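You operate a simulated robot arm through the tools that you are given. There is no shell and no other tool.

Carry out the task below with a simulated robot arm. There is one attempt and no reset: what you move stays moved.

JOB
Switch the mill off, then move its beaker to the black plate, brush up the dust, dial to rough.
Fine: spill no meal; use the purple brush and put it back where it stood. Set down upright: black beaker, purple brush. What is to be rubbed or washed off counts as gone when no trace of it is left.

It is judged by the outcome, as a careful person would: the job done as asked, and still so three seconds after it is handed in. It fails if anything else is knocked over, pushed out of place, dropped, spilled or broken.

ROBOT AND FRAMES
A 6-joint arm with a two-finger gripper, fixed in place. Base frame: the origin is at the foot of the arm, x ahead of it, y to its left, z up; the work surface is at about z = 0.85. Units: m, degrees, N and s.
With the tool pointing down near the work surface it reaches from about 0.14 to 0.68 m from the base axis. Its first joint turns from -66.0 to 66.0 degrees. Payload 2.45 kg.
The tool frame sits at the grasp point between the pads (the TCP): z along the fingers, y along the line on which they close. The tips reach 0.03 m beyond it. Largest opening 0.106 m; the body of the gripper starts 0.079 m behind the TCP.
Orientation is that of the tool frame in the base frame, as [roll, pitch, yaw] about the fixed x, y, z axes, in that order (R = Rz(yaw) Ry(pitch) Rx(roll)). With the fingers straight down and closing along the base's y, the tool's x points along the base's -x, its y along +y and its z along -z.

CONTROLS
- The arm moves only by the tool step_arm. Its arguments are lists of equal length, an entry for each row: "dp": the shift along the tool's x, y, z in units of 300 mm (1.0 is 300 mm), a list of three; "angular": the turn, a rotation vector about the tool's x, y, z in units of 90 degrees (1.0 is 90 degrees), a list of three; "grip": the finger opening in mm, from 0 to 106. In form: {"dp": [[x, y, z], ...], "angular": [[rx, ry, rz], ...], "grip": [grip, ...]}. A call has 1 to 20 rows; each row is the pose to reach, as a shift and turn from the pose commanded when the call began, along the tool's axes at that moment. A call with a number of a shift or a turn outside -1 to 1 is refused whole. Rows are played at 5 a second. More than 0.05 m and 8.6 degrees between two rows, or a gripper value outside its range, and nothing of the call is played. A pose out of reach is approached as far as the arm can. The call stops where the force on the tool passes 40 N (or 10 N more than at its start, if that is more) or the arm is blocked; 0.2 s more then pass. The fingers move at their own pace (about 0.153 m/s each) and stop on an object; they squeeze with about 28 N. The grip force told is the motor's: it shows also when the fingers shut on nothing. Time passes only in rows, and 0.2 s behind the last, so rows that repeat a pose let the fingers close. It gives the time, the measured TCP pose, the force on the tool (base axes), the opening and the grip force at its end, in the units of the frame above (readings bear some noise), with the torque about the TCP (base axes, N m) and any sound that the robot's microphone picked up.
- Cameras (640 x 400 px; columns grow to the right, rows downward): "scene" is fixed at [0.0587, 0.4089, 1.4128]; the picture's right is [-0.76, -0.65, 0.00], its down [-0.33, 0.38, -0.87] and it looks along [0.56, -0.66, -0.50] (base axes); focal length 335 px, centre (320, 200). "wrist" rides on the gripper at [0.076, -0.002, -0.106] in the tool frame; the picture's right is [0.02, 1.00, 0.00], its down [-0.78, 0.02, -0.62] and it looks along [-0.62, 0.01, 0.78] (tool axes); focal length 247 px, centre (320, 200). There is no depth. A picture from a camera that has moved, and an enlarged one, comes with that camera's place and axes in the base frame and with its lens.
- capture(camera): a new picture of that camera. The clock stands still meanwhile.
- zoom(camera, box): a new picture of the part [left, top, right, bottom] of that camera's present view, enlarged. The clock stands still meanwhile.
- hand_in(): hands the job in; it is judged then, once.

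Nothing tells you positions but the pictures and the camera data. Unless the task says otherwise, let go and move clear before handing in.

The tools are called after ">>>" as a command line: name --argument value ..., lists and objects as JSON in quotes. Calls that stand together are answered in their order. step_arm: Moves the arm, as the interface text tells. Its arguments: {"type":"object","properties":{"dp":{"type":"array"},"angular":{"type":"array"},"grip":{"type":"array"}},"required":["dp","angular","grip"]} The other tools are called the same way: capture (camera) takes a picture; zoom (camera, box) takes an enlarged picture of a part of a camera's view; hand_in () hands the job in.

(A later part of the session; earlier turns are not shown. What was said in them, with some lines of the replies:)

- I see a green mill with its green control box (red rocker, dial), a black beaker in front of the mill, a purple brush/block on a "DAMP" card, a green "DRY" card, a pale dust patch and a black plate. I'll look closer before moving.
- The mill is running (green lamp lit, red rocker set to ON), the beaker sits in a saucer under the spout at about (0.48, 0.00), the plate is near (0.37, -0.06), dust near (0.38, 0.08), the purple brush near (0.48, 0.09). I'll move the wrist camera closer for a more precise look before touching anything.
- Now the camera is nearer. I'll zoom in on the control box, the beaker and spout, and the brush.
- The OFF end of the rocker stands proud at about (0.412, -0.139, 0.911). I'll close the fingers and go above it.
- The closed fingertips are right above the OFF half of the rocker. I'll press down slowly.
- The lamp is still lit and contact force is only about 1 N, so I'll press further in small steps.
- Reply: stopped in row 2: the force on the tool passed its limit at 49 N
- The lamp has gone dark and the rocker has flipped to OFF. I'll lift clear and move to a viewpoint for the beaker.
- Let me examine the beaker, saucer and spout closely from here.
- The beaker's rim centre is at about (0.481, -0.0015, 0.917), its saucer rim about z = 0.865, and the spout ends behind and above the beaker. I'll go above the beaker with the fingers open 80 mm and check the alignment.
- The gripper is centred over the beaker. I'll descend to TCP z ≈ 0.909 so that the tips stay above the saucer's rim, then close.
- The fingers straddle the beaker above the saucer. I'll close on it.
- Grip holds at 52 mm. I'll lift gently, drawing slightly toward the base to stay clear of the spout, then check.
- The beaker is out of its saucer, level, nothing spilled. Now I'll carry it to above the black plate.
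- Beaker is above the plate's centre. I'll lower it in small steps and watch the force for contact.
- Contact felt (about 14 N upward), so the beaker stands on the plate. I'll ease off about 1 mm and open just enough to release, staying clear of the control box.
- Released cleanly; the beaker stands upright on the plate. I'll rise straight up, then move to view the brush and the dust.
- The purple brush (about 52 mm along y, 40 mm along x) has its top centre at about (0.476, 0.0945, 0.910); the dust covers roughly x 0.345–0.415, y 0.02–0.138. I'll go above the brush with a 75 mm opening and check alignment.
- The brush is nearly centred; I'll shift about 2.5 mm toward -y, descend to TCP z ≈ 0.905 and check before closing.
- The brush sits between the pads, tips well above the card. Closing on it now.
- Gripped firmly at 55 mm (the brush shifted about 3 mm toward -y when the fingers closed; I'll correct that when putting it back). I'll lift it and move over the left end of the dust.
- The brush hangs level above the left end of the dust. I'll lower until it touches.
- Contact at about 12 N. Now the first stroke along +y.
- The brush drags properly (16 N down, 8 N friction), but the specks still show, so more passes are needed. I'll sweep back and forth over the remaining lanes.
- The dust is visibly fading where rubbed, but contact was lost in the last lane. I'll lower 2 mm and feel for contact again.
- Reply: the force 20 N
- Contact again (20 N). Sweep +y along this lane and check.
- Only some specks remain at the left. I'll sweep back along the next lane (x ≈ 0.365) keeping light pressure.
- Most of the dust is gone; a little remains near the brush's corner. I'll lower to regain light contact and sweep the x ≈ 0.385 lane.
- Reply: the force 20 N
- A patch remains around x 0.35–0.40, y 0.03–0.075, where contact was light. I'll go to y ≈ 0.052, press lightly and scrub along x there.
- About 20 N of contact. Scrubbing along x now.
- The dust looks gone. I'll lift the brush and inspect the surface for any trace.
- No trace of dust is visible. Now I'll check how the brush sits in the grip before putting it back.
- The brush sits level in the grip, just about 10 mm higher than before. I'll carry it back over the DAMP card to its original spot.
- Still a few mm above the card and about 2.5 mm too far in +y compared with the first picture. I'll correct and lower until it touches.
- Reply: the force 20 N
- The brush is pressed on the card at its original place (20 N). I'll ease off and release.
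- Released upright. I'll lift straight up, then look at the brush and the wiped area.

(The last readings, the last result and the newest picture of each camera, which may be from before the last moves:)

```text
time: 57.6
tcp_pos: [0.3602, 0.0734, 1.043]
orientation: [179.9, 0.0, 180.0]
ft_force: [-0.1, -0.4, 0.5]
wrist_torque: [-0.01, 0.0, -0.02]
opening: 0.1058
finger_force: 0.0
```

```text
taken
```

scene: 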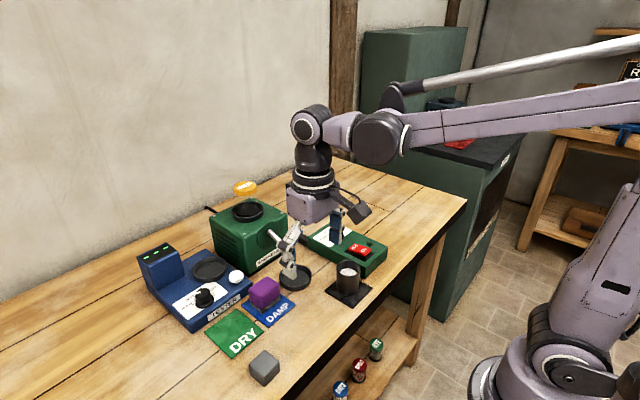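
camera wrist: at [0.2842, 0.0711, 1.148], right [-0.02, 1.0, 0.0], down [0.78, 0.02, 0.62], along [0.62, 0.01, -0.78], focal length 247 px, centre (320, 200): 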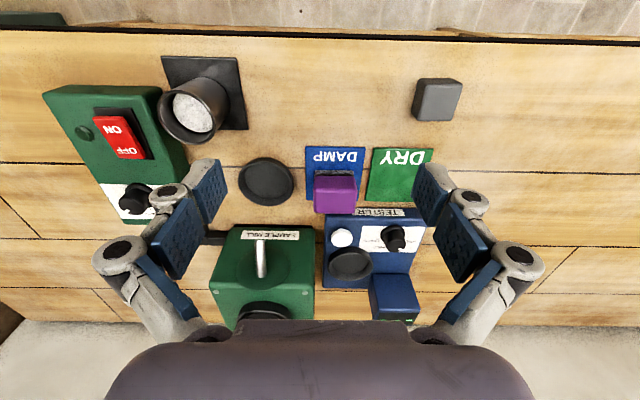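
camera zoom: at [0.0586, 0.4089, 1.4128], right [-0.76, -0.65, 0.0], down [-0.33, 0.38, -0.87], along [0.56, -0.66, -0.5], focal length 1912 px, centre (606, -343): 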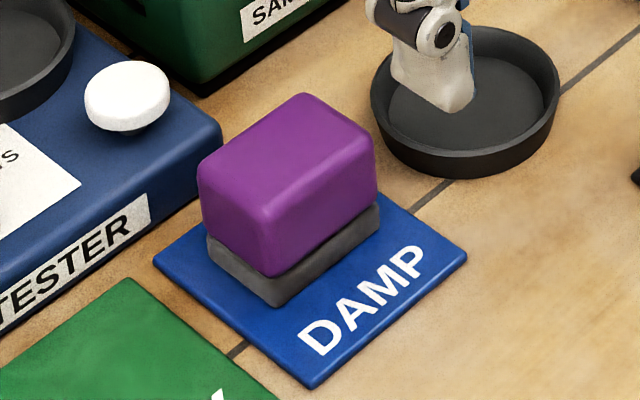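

The brush is back on the DAMP card at its original place and the bench is clean. Next, the mill's dial: moving over to view it.

>>> step_arm --dp '[[-0.03, -0.11, 0], [-0.07, -0.25, 0], [-0.11, -0.4, 0], [-0.14, -0.55, 0], [-0.18, -0.68, 0], [-0.2, -0.77, 0], [-0.2, -0.77, 0], [-0.2, -0.77, 0]]' --angular '[[0, 0, 0], [0, 0, 0], [0, 0, 0], [0, 0, 0], [0, 0, 0], [0, 0, 0], [0, 0, 0], [0, 0, 0]]' --grip '[106, 106, 106, 106, 106, 106, 106, 106]'

>>> capture --camera "wrist"

>>> zoom --camera "wrist" --box '[250, 110, 390, 230]'

>>> zoom --camera "scene" --box '[300, 210, 390, 280]'

```text
time: 59.4
tcp_pos: [0.4199, -0.1617, 1.0394]
orientation: [179.9, 0.0, 179.9]
ft_force: [0.3, -0.8, 0.3]
wrist_torque: [0.0, -0.01, -0.02]
opening: 0.1058
finger_force: 0.1
```

```text
taken
camera wrist: at [0.3451, -0.1639, 1.1451], right [-0.02, 1.0, 0.0], down [0.78, 0.02, 0.62], along [0.62, 0.01, -0.78], focal length 247 px, centre (320, 200)
```

wrist: 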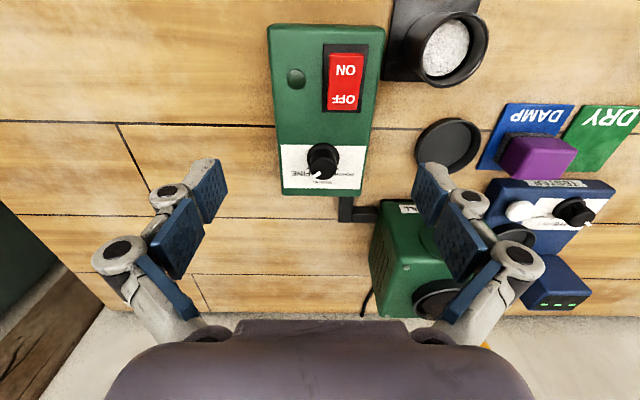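

```text
3.33 times, centred on (320, 170) of wrist
camera zoom: at [0.3451, -0.1639, 1.1451], right [-0.02, 1.0, 0.0], down [0.78, 0.02, 0.62], along [0.62, 0.01, -0.78], focal length 823 px, centre (320, 300)
```

zoom: 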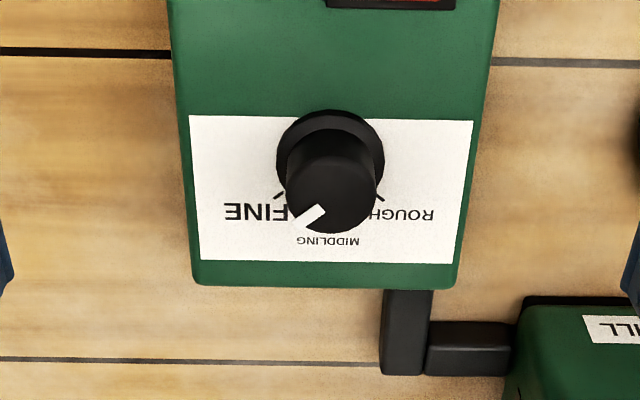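

```text
5.71 times, centred on (345, 245) of scene
camera zoom: at [0.0587, 0.4089, 1.4128], right [-0.76, -0.65, 0.0], down [-0.33, 0.38, -0.87], along [0.56, -0.66, -0.5], focal length 1912 px, centre (177, -57)
```

zoom: 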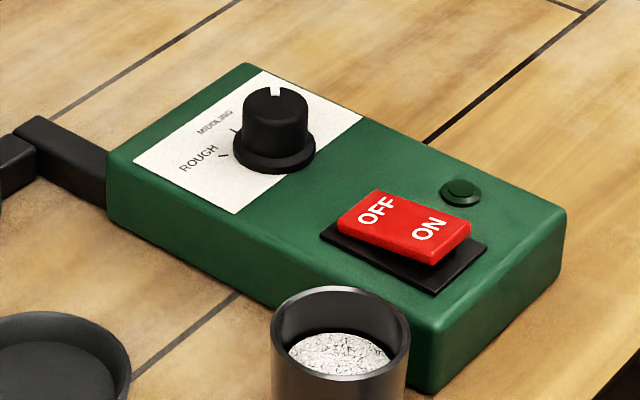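

The dial's centre is about (0.482, -0.158), top at z ≈ 0.92; its pointer is on FINE (-50°) and ROUGH is about 100° counter-clockwise seen from above. I'll pre-turn the gripper -50° and come above the knob.

>>> step_arm --dp '[[-0.03, 0.002, 0.02], [-0.07, 0.004, 0.05], [-0.11, 0.007, 0.08], [-0.15, 0.01, 0.11], [-0.18, 0.013, 0.14], [-0.2023, 0.0143, 0.17], [-0.2023, 0.0143, 0.19], [-0.2023, 0.0143, 0.1967], [-0.2023, 0.0143, 0.1967]]' --angular '[[0, 0, 0.08], [0, 0, 0.16], [0, 0, 0.24], [0, 0, 0.32], [0, 0, 0.4], [0, 0, 0.48], [0, 0, 0.5556], [0, 0, 0.5556], [0, 0, 0.5556]]' --grip '[60, 60, 60, 60, 60, 60, 60, 60, 60]'

>>> capture --camera "wrist"

>>> zoom --camera "scene" --box '[290, 180, 400, 280]'

```text
time: 61.4
tcp_pos: [0.4834, -0.1531, 0.9822]
orientation: [179.9, -0.1, 130.1]
ft_force: [1.2, -1.0, 0.0]
wrist_torque: [0.0, 0.0, -0.02]
opening: 0.0599
finger_force: 0.1
```

```text
taken
camera wrist: at [0.4329, -0.0955, 1.0879], right [0.75, 0.66, 0.0], down [0.52, -0.59, 0.62], along [0.41, -0.47, -0.78], focal length 247 px, centre (320, 200)
```

wrist: 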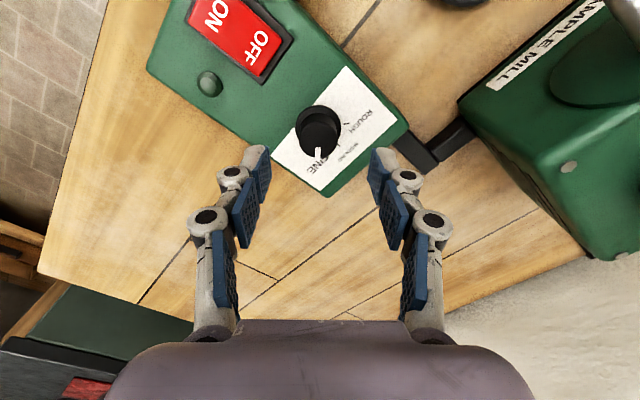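

```text
4.00 times, centred on (345, 230) of scene
camera zoom: at [0.0587, 0.4089, 1.4128], right [-0.76, -0.65, 0.0], down [-0.33, 0.38, -0.87], along [0.56, -0.66, -0.5], focal length 1338 px, centre (220, 80)
```

zoom: 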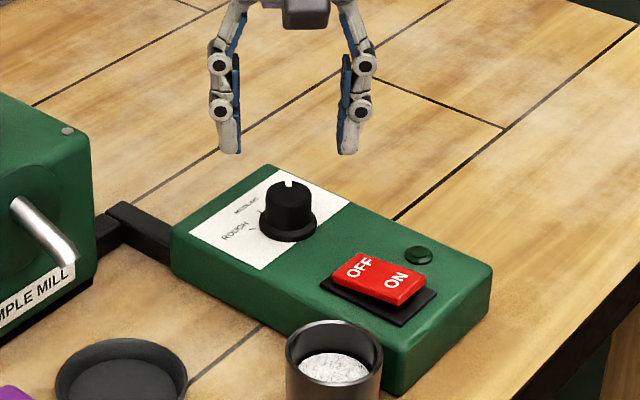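

>>> zoom --camera "wrist" --box '[260, 80, 390, 200]'

```text
3.33 times, centred on (325, 140) of wrist
camera zoom: at [0.4329, -0.0955, 1.0879], right [0.75, 0.66, 0.0], down [0.52, -0.59, 0.62], along [0.41, -0.47, -0.78], focal length 823 px, centre (303, 400)
```

zoom: 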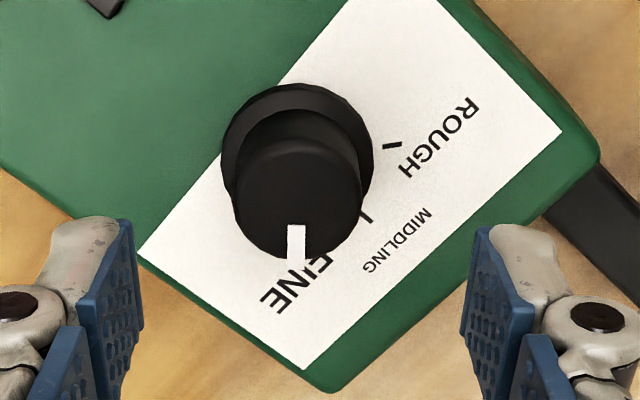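

The gripper is aligned with the pointer; the knob is about 2 mm toward the tool's -y. I'll correct and descend so the tips stop just above the dial's skirt.

>>> step_arm --dp '[[-0.0033, -0.0067, 0.05], [-0.0033, -0.0067, 0.1], [-0.0033, -0.0067, 0.135], [-0.0033, -0.0067, 0.15], [-0.0033, -0.0067, 0.158], [-0.0033, -0.0067, 0.158]]' --angular '[[0, 0, 0], [0, 0, 0], [0, 0, 0], [0, 0, 0], [0, 0, 0], [0, 0, 0]]' --grip '[60, 60, 60, 60, 60, 60]'

>>> capture --camera "wrist"

>>> zoom --camera "scene" --box '[300, 200, 380, 270]'

```text
time: 62.8
tcp_pos: [0.4814, -0.1544, 0.9343]
orientation: [179.9, 0.1, 129.9]
ft_force: [0.1, 0.1, -0.1]
wrist_torque: [-0.02, -0.02, -0.02]
opening: 0.0602
finger_force: 0.0
```

```text
taken
camera wrist: at [0.4319, -0.0974, 1.0403], right [0.75, 0.66, 0.0], down [0.52, -0.59, 0.62], along [0.41, -0.47, -0.78], focal length 247 px, centre (320, 200)
```

wrist: 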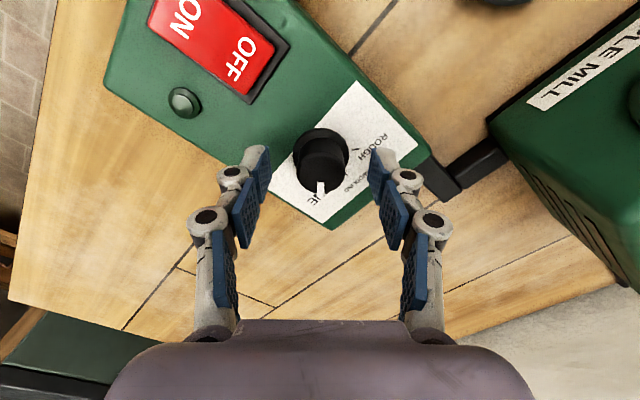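

```text
5.71 times, centred on (340, 235) of scene
camera zoom: at [0.0587, 0.4089, 1.4128], right [-0.76, -0.65, 0.0], down [-0.33, 0.38, -0.87], along [0.56, -0.66, -0.5], focal length 1912 px, centre (206, 0)
```

zoom: 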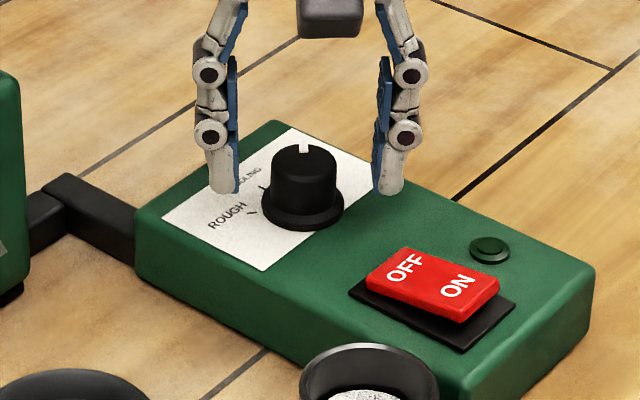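

The fingers straddle the knob evenly. Closing gently onto it.

>>> step_arm --dp '[[0, 0, 0], [0, 0, 0], [0, 0, 0], [0, 0, 0], [0, 0, 0]]' --angular '[[0, 0, 0], [0, 0, 0], [0, 0, 0], [0, 0, 0], [0, 0, 0]]' --grip '[45, 34, 28, 20, 15]'

>>> zoom --camera "scene" --box '[300, 200, 380, 270]'

>>> zoom --camera "wrist" --box '[240, 100, 400, 230]'

```text
time: 64.0
tcp_pos: [0.4831, -0.1538, 0.9352]
orientation: [179.9, 0.0, 130.1]
ft_force: [6.1, 2.2, 0.5]
wrist_torque: [0.12, -0.15, 0.01]
opening: 0.0287
finger_force: 45.1
```

```text
5.71 times, centred on (340, 235) of scene
camera zoom: at [0.0588, 0.409, 1.4128], right [-0.76, -0.65, 0.0], down [-0.33, 0.38, -0.87], along [0.56, -0.66, -0.5], focal length 1912 px, centre (206, 0)
```

zoom: 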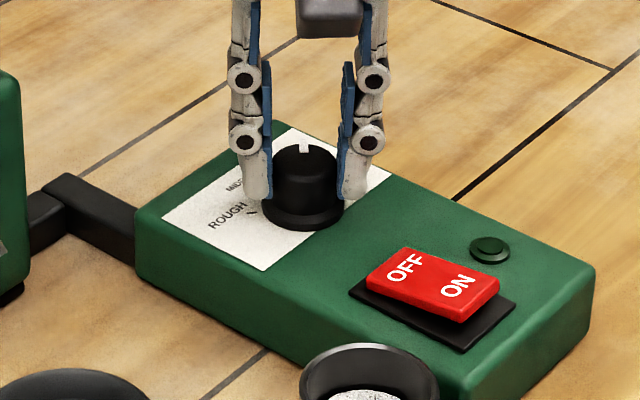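

```text
3.08 times, centred on (320, 165) of wrist
camera zoom: at [0.4322, -0.097, 1.0404], right [0.75, 0.66, 0.0], down [0.52, -0.59, 0.62], along [0.41, -0.47, -0.78], focal length 760 px, centre (320, 308)
```

zoom: 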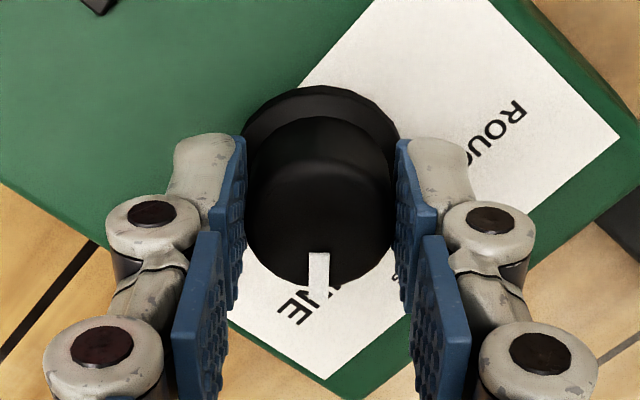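

Gripped at 29 mm with a small side load. I'll turn the knob counter-clockwise (seen from above), first 24° to check that it follows.

>>> step_arm --dp '[[0, 0.0017, 0], [0, 0.0017, 0], [0, 0.0017, 0], [0, 0.0017, 0], [0, 0.0017, 0]]' --angular '[[0, 0, -0.04], [0, 0, -0.11], [0, 0, -0.19], [0, 0, -0.27], [0, 0, -0.27]]' --grip '[15, 15, 15, 15, 15]'

>>> zoom --camera "wrist" --box '[240, 100, 400, 230]'

>>> zoom --camera "scene" --box '[300, 200, 380, 270]'

```text
time: 65.2
tcp_pos: [0.4817, -0.1555, 0.9351]
orientation: [-179.9, 0.1, 154.3]
ft_force: [0.7, -3.2, -29.2]
wrist_torque: [-0.05, -0.06, 0.0]
opening: 0.0284
finger_force: 44.9
```

```text
3.08 times, centred on (320, 165) of wrist
camera zoom: at [0.4124, -0.1238, 1.0405], right [0.41, 0.91, 0.0], down [0.71, -0.32, 0.62], along [0.57, -0.26, -0.78], focal length 760 px, centre (320, 308)
```

zoom: 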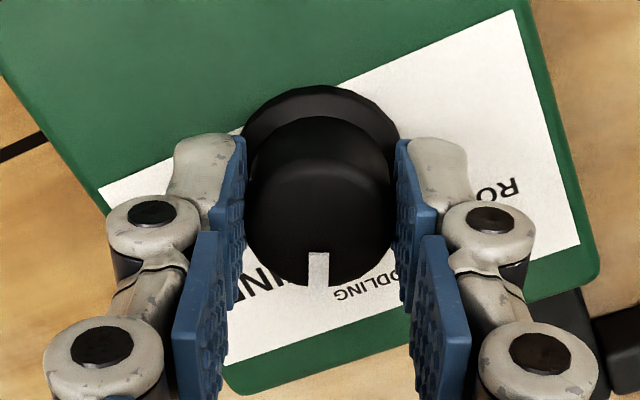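

```text
5.71 times, centred on (340, 235) of scene
camera zoom: at [0.0591, 0.4087, 1.4128], right [-0.76, -0.65, 0.0], down [-0.33, 0.38, -0.86], along [0.56, -0.66, -0.5], focal length 1912 px, centre (206, 0)
```

zoom: 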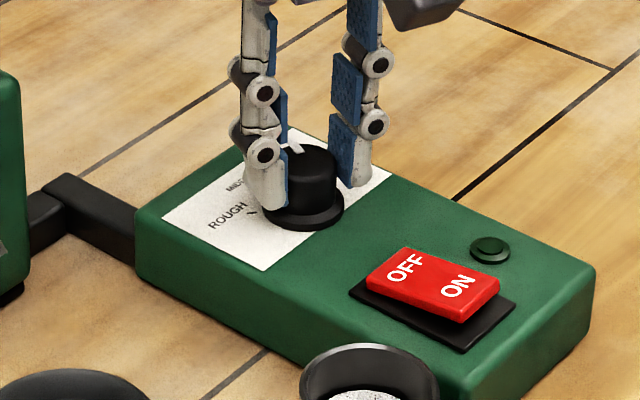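

The knob follows the gripper, but there is a 29 N upward pull on it. I'll relax by lowering about 2 mm before going on.

>>> step_arm --dp '[[0, 0, 0.003], [0, 0, 0.0055], [0, 0, 0.0055]]' --angular '[[0, 0, 0], [0, 0, 0], [0, 0, 0]]' --grip '[15, 15, 15]'

```text
time: 66.0
tcp_pos: [0.482, -0.1561, 0.9349]
orientation: [180.0, 0.1, 154.4]
ft_force: [4.9, -6.3, 15.6]
wrist_torque: [-0.11, 0.28, -0.02]
opening: 0.0287
finger_force: 45.5
```

>>> step_arm --dp '[[0, 0, -0.0015], [0, 0, -0.0015], [0, 0, -0.0015], [0, 0, -0.0015]]' --angular '[[0, 0, -0.06], [0, 0, -0.13], [0, 0, -0.2], [0, 0, -0.2]]' --grip '[15, 15, 15, 15]'

```text
time: 67.0
tcp_pos: [0.4821, -0.1565, 0.9349]
orientation: [-180.0, 0.0, 172.4]
ft_force: [0.2, -14.9, 12.0]
wrist_torque: [-0.19, 0.2, -0.01]
opening: 0.0287
finger_force: 44.9
```

>>> step_arm --dp '[[0, -0.002, -0.001], [0, -0.002, -0.001], [0, -0.002, -0.001], [0, -0.002, -0.001]]' --angular '[[0, 0, -0.06], [0, 0, -0.13], [0, 0, -0.2], [0, 0, -0.2]]' --grip '[15, 15, 15, 15]'

>>> zoom --camera "wrist" --box '[240, 100, 400, 230]'

```text
time: 68.0
tcp_pos: [0.4823, -0.1581, 0.9347]
orientation: [-179.9, -0.1, -169.6]
ft_force: [-6.2, -15.0, -0.3]
wrist_torque: [-0.31, -0.03, -0.04]
opening: 0.0286
finger_force: 44.7
```

```text
3.08 times, centred on (320, 165) of wrist
camera zoom: at [0.4069, -0.1727, 1.0406], right [-0.2, 0.98, 0.0], down [0.77, 0.16, 0.62], along [0.61, 0.12, -0.78], focal length 760 px, centre (320, 308)
```

zoom: 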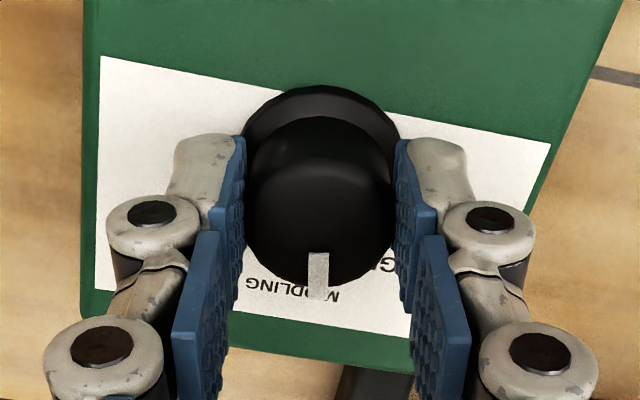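

>>> step_arm --dp '[[0.001, -0.002, 0], [0.001, -0.002, 0], [0.001, -0.002, 0], [0.001, -0.002, 0]]' --angular '[[0, 0, -0.06], [0, 0, -0.13], [0, 0, -0.2], [0, 0, -0.2]]' --grip '[15, 15, 15, 15]'

```text
time: 69.0
tcp_pos: [0.4813, -0.1577, 0.9353]
orientation: [-179.9, -0.1, -151.8]
ft_force: [-4.7, -18.2, -8.8]
wrist_torque: [-0.4, 0.1, -0.07]
opening: 0.0285
finger_force: 45.1
```

>>> step_arm --dp '[[0.0015, -0.0025, 0.001], [0.0015, -0.0025, 0.001], [0.0015, -0.0025, 0.001], [0.0015, -0.0025, 0.001]]' --angular '[[0, 0, -0.06], [0, 0, -0.12], [0, 0, -0.18], [0, 0, -0.18]]' --grip '[15, 15, 15, 15]'

>>> capture --camera "wrist"

>>> zoom --camera "wrist" --box '[240, 100, 400, 230]'

>>> zoom --camera "scene" --box '[300, 200, 380, 270]'

```text
time: 70.0
tcp_pos: [0.482, -0.16, 0.9343]
orientation: [-179.9, 0.0, -135.4]
ft_force: [6.4, -17.5, -1.2]
wrist_torque: [-0.71, 0.08, -0.09]
opening: 0.0285
finger_force: 44.6
```

```text
taken
camera wrist: at [0.4291, -0.2138, 1.0406], right [-0.72, 0.7, 0.0], down [0.54, 0.56, 0.62], along [0.43, 0.44, -0.78], focal length 247 px, centre (320, 200)
```

wrist: 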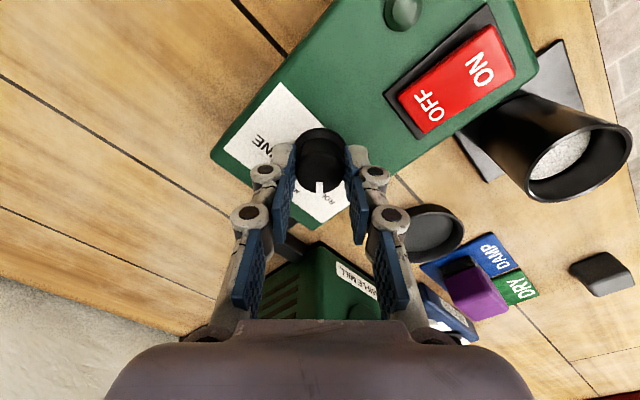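

```text
3.08 times, centred on (320, 165) of wrist
camera zoom: at [0.4291, -0.2138, 1.0406], right [-0.72, 0.7, 0.0], down [0.54, 0.56, 0.62], along [0.43, 0.44, -0.78], focal length 760 px, centre (320, 308)
```

zoom: 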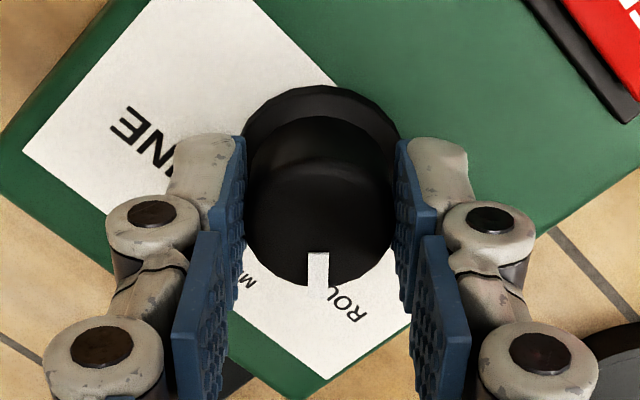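

```text
5.71 times, centred on (340, 235) of scene
camera zoom: at [0.0589, 0.4085, 1.4129], right [-0.76, -0.65, 0.0], down [-0.33, 0.38, -0.86], along [0.56, -0.66, -0.5], focal length 1912 px, centre (206, 0)
```

zoom: 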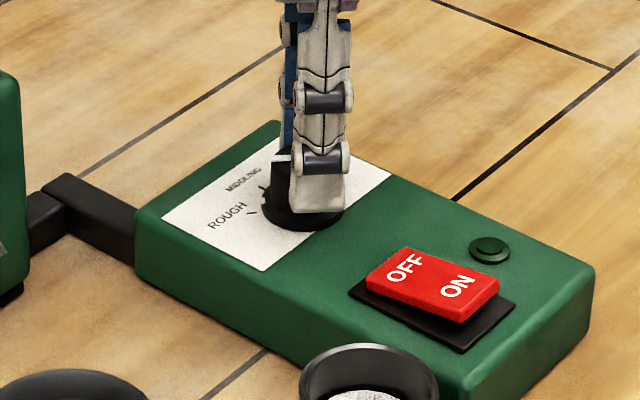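

The pointer has turned 94.5° and is close to the ROUGH mark. By symmetry with the starting FINE angle I'll add about 4.5°, then release and inspect.

>>> step_arm --dp '[[0.001, -0.002, 0], [0.001, -0.002, 0], [0.001, -0.002, 0]]' --angular '[[0, 0, -0.03], [0, 0, -0.05], [0, 0, -0.05]]' --grip '[15, 15, 15]'

>>> zoom --camera "wrist" --box '[240, 100, 400, 230]'

```text
time: 70.8
tcp_pos: [0.4834, -0.1601, 0.9357]
orientation: [-179.8, -0.1, -131.1]
ft_force: [6.8, -18.9, -0.9]
wrist_torque: [-0.33, -0.35, -0.05]
opening: 0.0286
finger_force: 45.3
```

```text
3.08 times, centred on (320, 165) of wrist
camera zoom: at [0.4338, -0.218, 1.0406], right [-0.77, 0.64, 0.0], down [0.5, 0.6, 0.62], along [0.4, 0.48, -0.78], focal length 760 px, centre (320, 308)
```

zoom: 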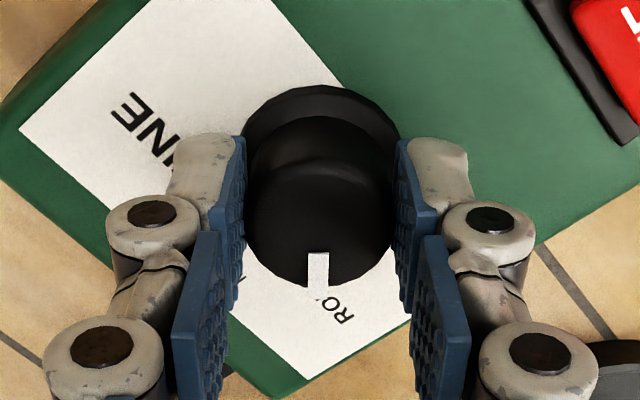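

The view is now the mirror image of the starting FINE view. I'll open the fingers and rise straight up.

>>> step_arm --dp '[[0, 0, 0], [0, 0, 0], [0, 0, 0], [0, 0, -0.03], [0, 0, -0.1], [0, 0, -0.2], [0, 0, -0.33], [0, 0, -0.33]]' --angular '[[0, 0, 0], [0, 0, 0], [0, 0, 0], [0, 0, 0], [0, 0, 0], [0, 0, 0], [0, 0, 0], [0, 0, 0]]' --grip '[36, 60, 60, 60, 60, 60, 60, 60]'

>>> capture --camera "wrist"

>>> zoom --camera "wrist" --box '[260, 90, 390, 210]'

>>> zoom --camera "scene" --box '[300, 210, 380, 270]'

```text
time: 72.6
tcp_pos: [0.4818, -0.1592, 1.0357]
orientation: [-180.0, 0.0, -131.0]
ft_force: [-0.2, -0.3, 0.1]
wrist_torque: [0.01, 0.02, -0.01]
opening: 0.0598
finger_force: 0.1
```

```text
taken
camera wrist: at [0.4326, -0.2174, 1.1405], right [-0.77, 0.64, 0.0], down [0.5, 0.6, 0.62], along [0.4, 0.48, -0.78], focal length 247 px, centre (320, 200)
```

wrist: 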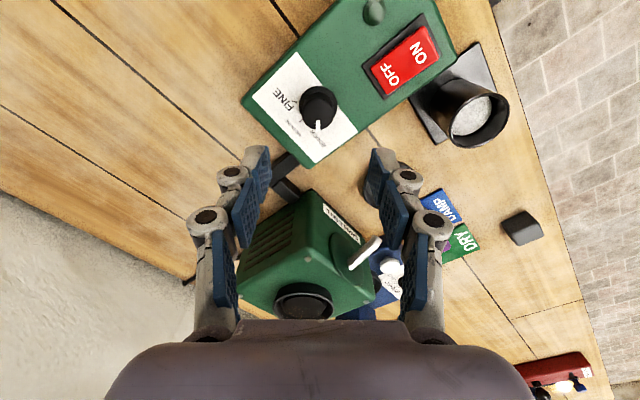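

```text
3.33 times, centred on (325, 150) of wrist
camera zoom: at [0.4326, -0.2174, 1.1405], right [-0.77, 0.64, 0.0], down [0.5, 0.6, 0.62], along [0.4, 0.48, -0.78], focal length 823 px, centre (303, 367)
```

zoom: 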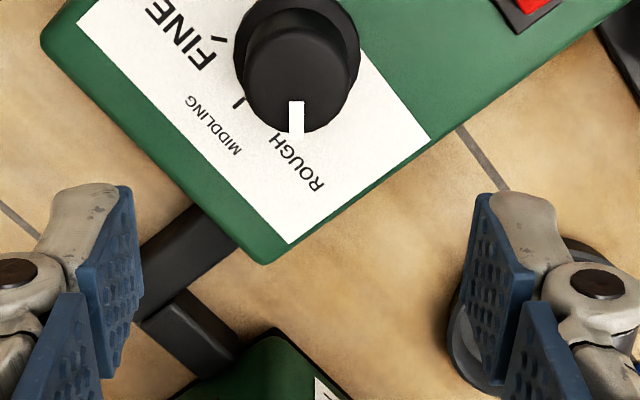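

```text
6.67 times, centred on (340, 240) of scene
camera zoom: at [0.0587, 0.4089, 1.4128], right [-0.76, -0.65, 0.0], down [-0.33, 0.38, -0.87], along [0.56, -0.66, -0.5], focal length 2231 px, centre (187, -67)
```

zoom: 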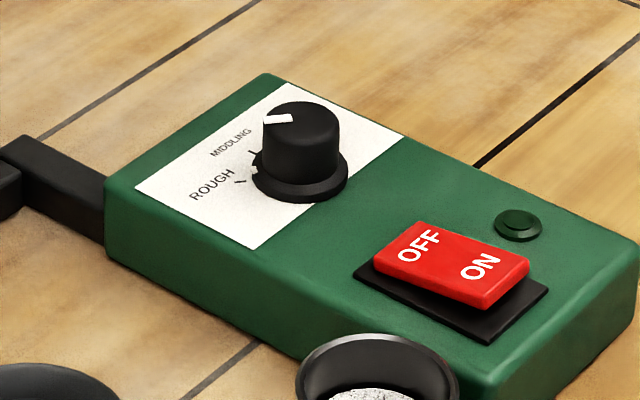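

Released. To judge the pointer against the ROUGH tick squarely, I'll turn the gripper straight again and view the dial as before.

>>> step_arm --dp '[[0.02, 0.02, -0.01], [0.04, 0.042, -0.01], [0.06, 0.063, -0.01], [0.08, 0.084, -0.01], [0.1, 0.105, -0.01], [0.12, 0.126, -0.01], [0.141, 0.147, -0.01], [0.141, 0.147, -0.01]]' --angular '[[0, 0, 0.078], [0, 0, 0.156], [0, 0, 0.234], [0, 0, 0.312], [0, 0, 0.39], [0, 0, 0.468], [0, 0, 0.5444], [0, 0, 0.5444]]' --grip '[80, 106, 106, 106, 106, 106, 106, 106]'

>>> zoom --camera "wrist" --box '[250, 110, 390, 230]'

>>> zoom --camera "wrist" --box '[290, 135, 350, 190]'

>>> zoom --camera "scene" --box '[315, 215, 355, 250]'

```text
time: 74.4
tcp_pos: [0.4209, -0.1612, 1.0364]
orientation: [179.9, -0.1, 179.8]
ft_force: [0.0, 0.9, 0.0]
wrist_torque: [0.0, 0.0, 0.01]
opening: 0.1059
finger_force: 0.1
```

```text
3.33 times, centred on (320, 170) of wrist
camera zoom: at [0.3444, -0.163, 1.1413], right [-0.02, 1.0, 0.0], down [0.78, 0.01, 0.62], along [0.62, 0.01, -0.78], focal length 823 px, centre (320, 300)
```

zoom: 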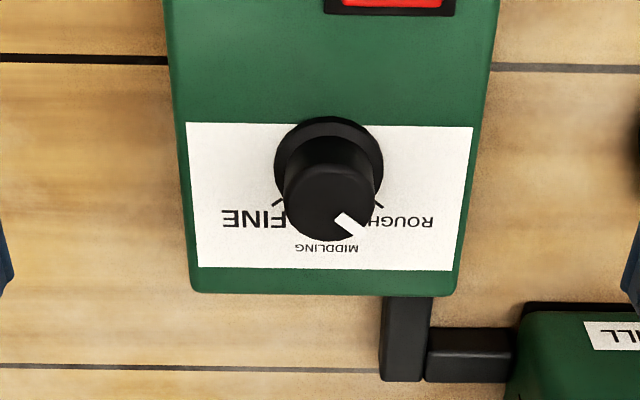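

```text
7.27 times, centred on (320, 162) of wrist
camera zoom: at [0.3444, -0.163, 1.1413], right [-0.02, 1.0, 0.0], down [0.78, 0.01, 0.62], along [0.62, 0.01, -0.78], focal length 1796 px, centre (320, 473)
```

zoom: 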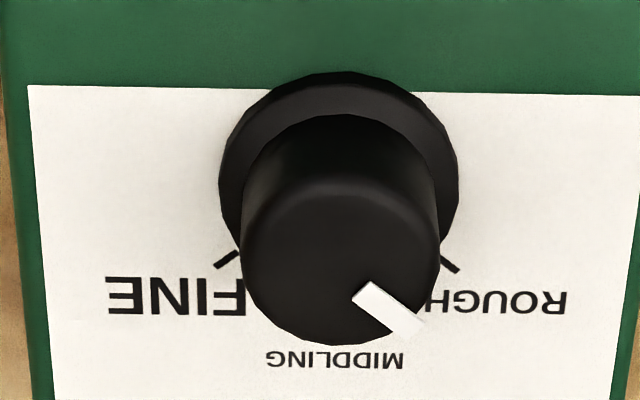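

```text
11.43 times, centred on (335, 232) of scene
camera zoom: at [0.0587, 0.4089, 1.4128], right [-0.76, -0.65, 0.0], down [-0.33, 0.38, -0.87], along [0.56, -0.66, -0.5], focal length 3824 px, centre (149, -171)
```

zoom: 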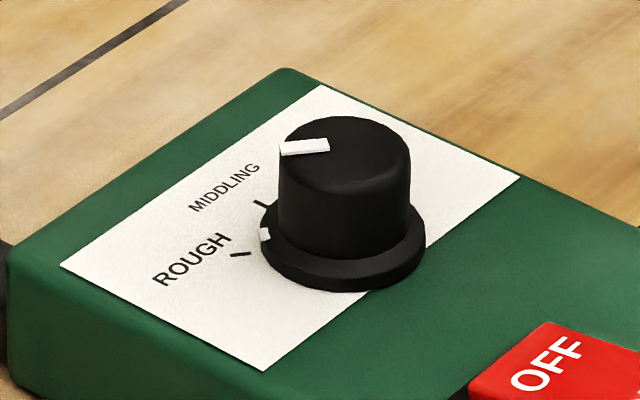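

>>> zoom --camera "scene" --box '[320, 225, 345, 245]'

>>> zoom --camera "wrist" --box '[305, 145, 345, 185]'

```text
16.00 times, centred on (332, 235) of scene
camera zoom: at [0.0587, 0.4089, 1.4128], right [-0.76, -0.65, 0.0], down [-0.33, 0.38, -0.87], along [0.56, -0.66, -0.5], focal length 5354 px, centre (120, -360)
```

zoom: 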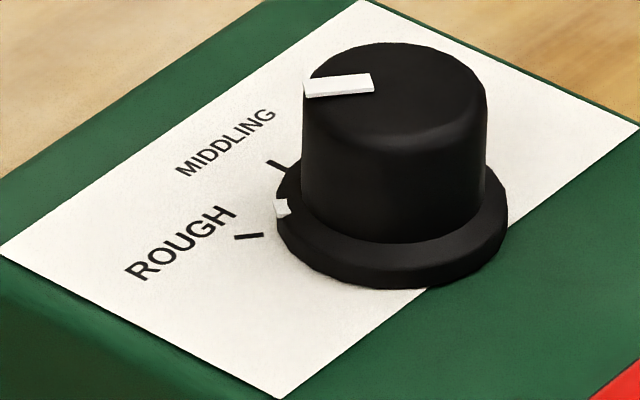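

```text
10.00 times, centred on (325, 165) of wrist
camera zoom: at [0.3444, -0.163, 1.1413], right [-0.02, 1.0, 0.0], down [0.78, 0.01, 0.62], along [0.62, 0.01, -0.78], focal length 2470 px, centre (270, 550)
```

zoom: 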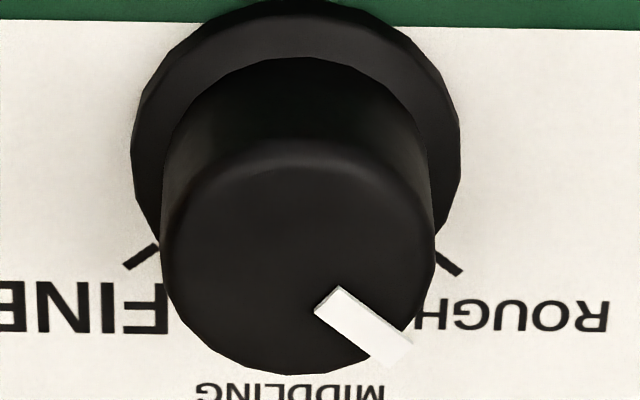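

The pointer strip is parallel to and in line with the ROUGH tick (both about 50°). I'll raise the arm clear and take a final look at everything.

>>> step_arm --dp '[[0, 0, -0.1], [0, 0, -0.25], [0, 0.03, -0.4], [0, 0.07, -0.53], [0, 0.1, -0.63], [0, 0.1, -0.63]]' --angular '[[0, 0, 0], [0, 0, 0], [0, 0, 0], [0, 0, 0], [0, 0, 0], [0, 0, 0]]' --grip '[106, 106, 106, 106, 106, 106]'

>>> capture --camera "wrist"

>>> capture --camera "scene"

>>> zoom --camera "scene" --box '[200, 190, 400, 340]'

>>> zoom --camera "scene" --box '[260, 270, 370, 350]'

>>> zoom --camera "wrist" --box '[330, 0, 560, 160]'

```text
time: 75.8
tcp_pos: [0.422, -0.1315, 1.2286]
orientation: [179.9, 0.0, -180.0]
ft_force: [-0.1, -0.2, -0.4]
wrist_torque: [0.01, 0.01, 0.0]
opening: 0.106
finger_force: 0.0
```

```text
taken
camera wrist: at [0.3447, -0.1327, 1.3337], right [-0.02, 1.0, 0.0], down [0.78, 0.02, 0.62], along [0.62, 0.01, -0.78], focal length 247 px, centre (320, 200)
```

wrist: 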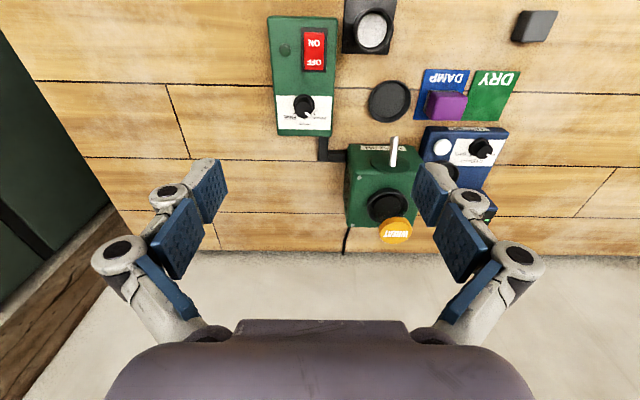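

```text
taken
```

scene: 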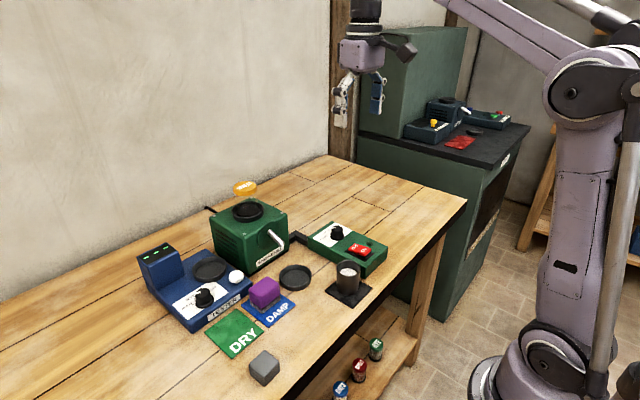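

```text
2.67 times, centred on (300, 265) of scene
camera zoom: at [0.0587, 0.4089, 1.4128], right [-0.76, -0.65, 0.0], down [-0.33, 0.38, -0.87], along [0.56, -0.66, -0.5], focal length 892 px, centre (373, 27)
```

zoom: 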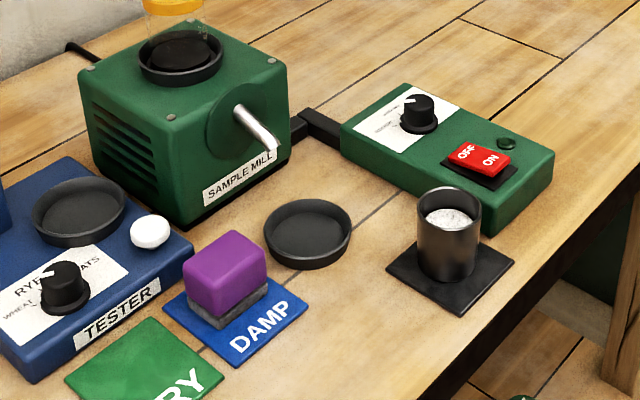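

```text
5.00 times, centred on (315, 310) of scene
camera zoom: at [0.0587, 0.4089, 1.4128], right [-0.76, -0.65, 0.0], down [-0.33, 0.38, -0.87], along [0.56, -0.66, -0.5], focal length 1673 px, centre (345, -350)
```

zoom: 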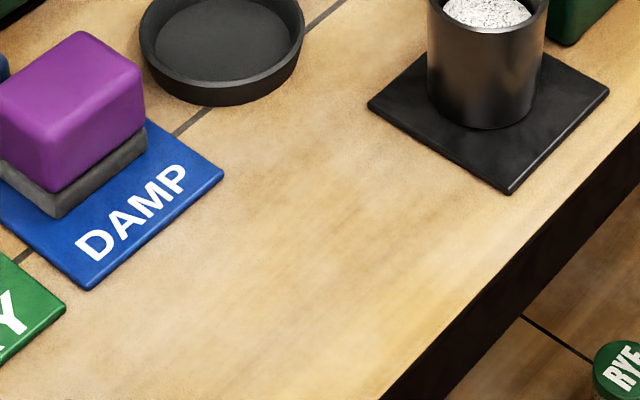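

```text
2.50 times, centred on (445, 80) of wrist
camera zoom: at [0.3447, -0.1327, 1.3337], right [-0.02, 1.0, 0.0], down [0.78, 0.02, 0.62], along [0.62, 0.01, -0.78], focal length 617 px, centre (8, 500)
```

zoom: 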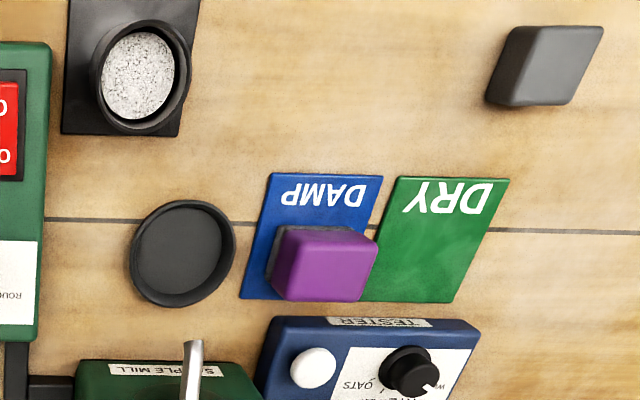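

The lamp is dark and the rocker is at OFF. The beaker stands upright on the black plate with its meal, the bench is free of dust, the purple brush is back upright on the DAMP card, the dial points to ROUGH, and the arm is clear. Handing in.

>>> hand_in

```text
The job is handed in.
```

All four parts of the job are done and handed in, though I don't have the judge's result.

- **Mill:** it's switched off. The rocker is at OFF and the lamp is dark.
- **Beaker:** it stands upright at the middle of the black plate, and I saw no spilled meal.
- **Dust:** it's brushed up, with no trace visible in either camera. It took several passes because the brush lost contact in places.
- **Purple brush:** it's back upright on the DAMP card, within about 2 mm of where it stood.
- **Dial:** the pointer is in line with the ROUGH mark, within about 3° as far as I can measure.

Nothing else looks moved or knocked over, and the arm is raised clear with the gripper open.
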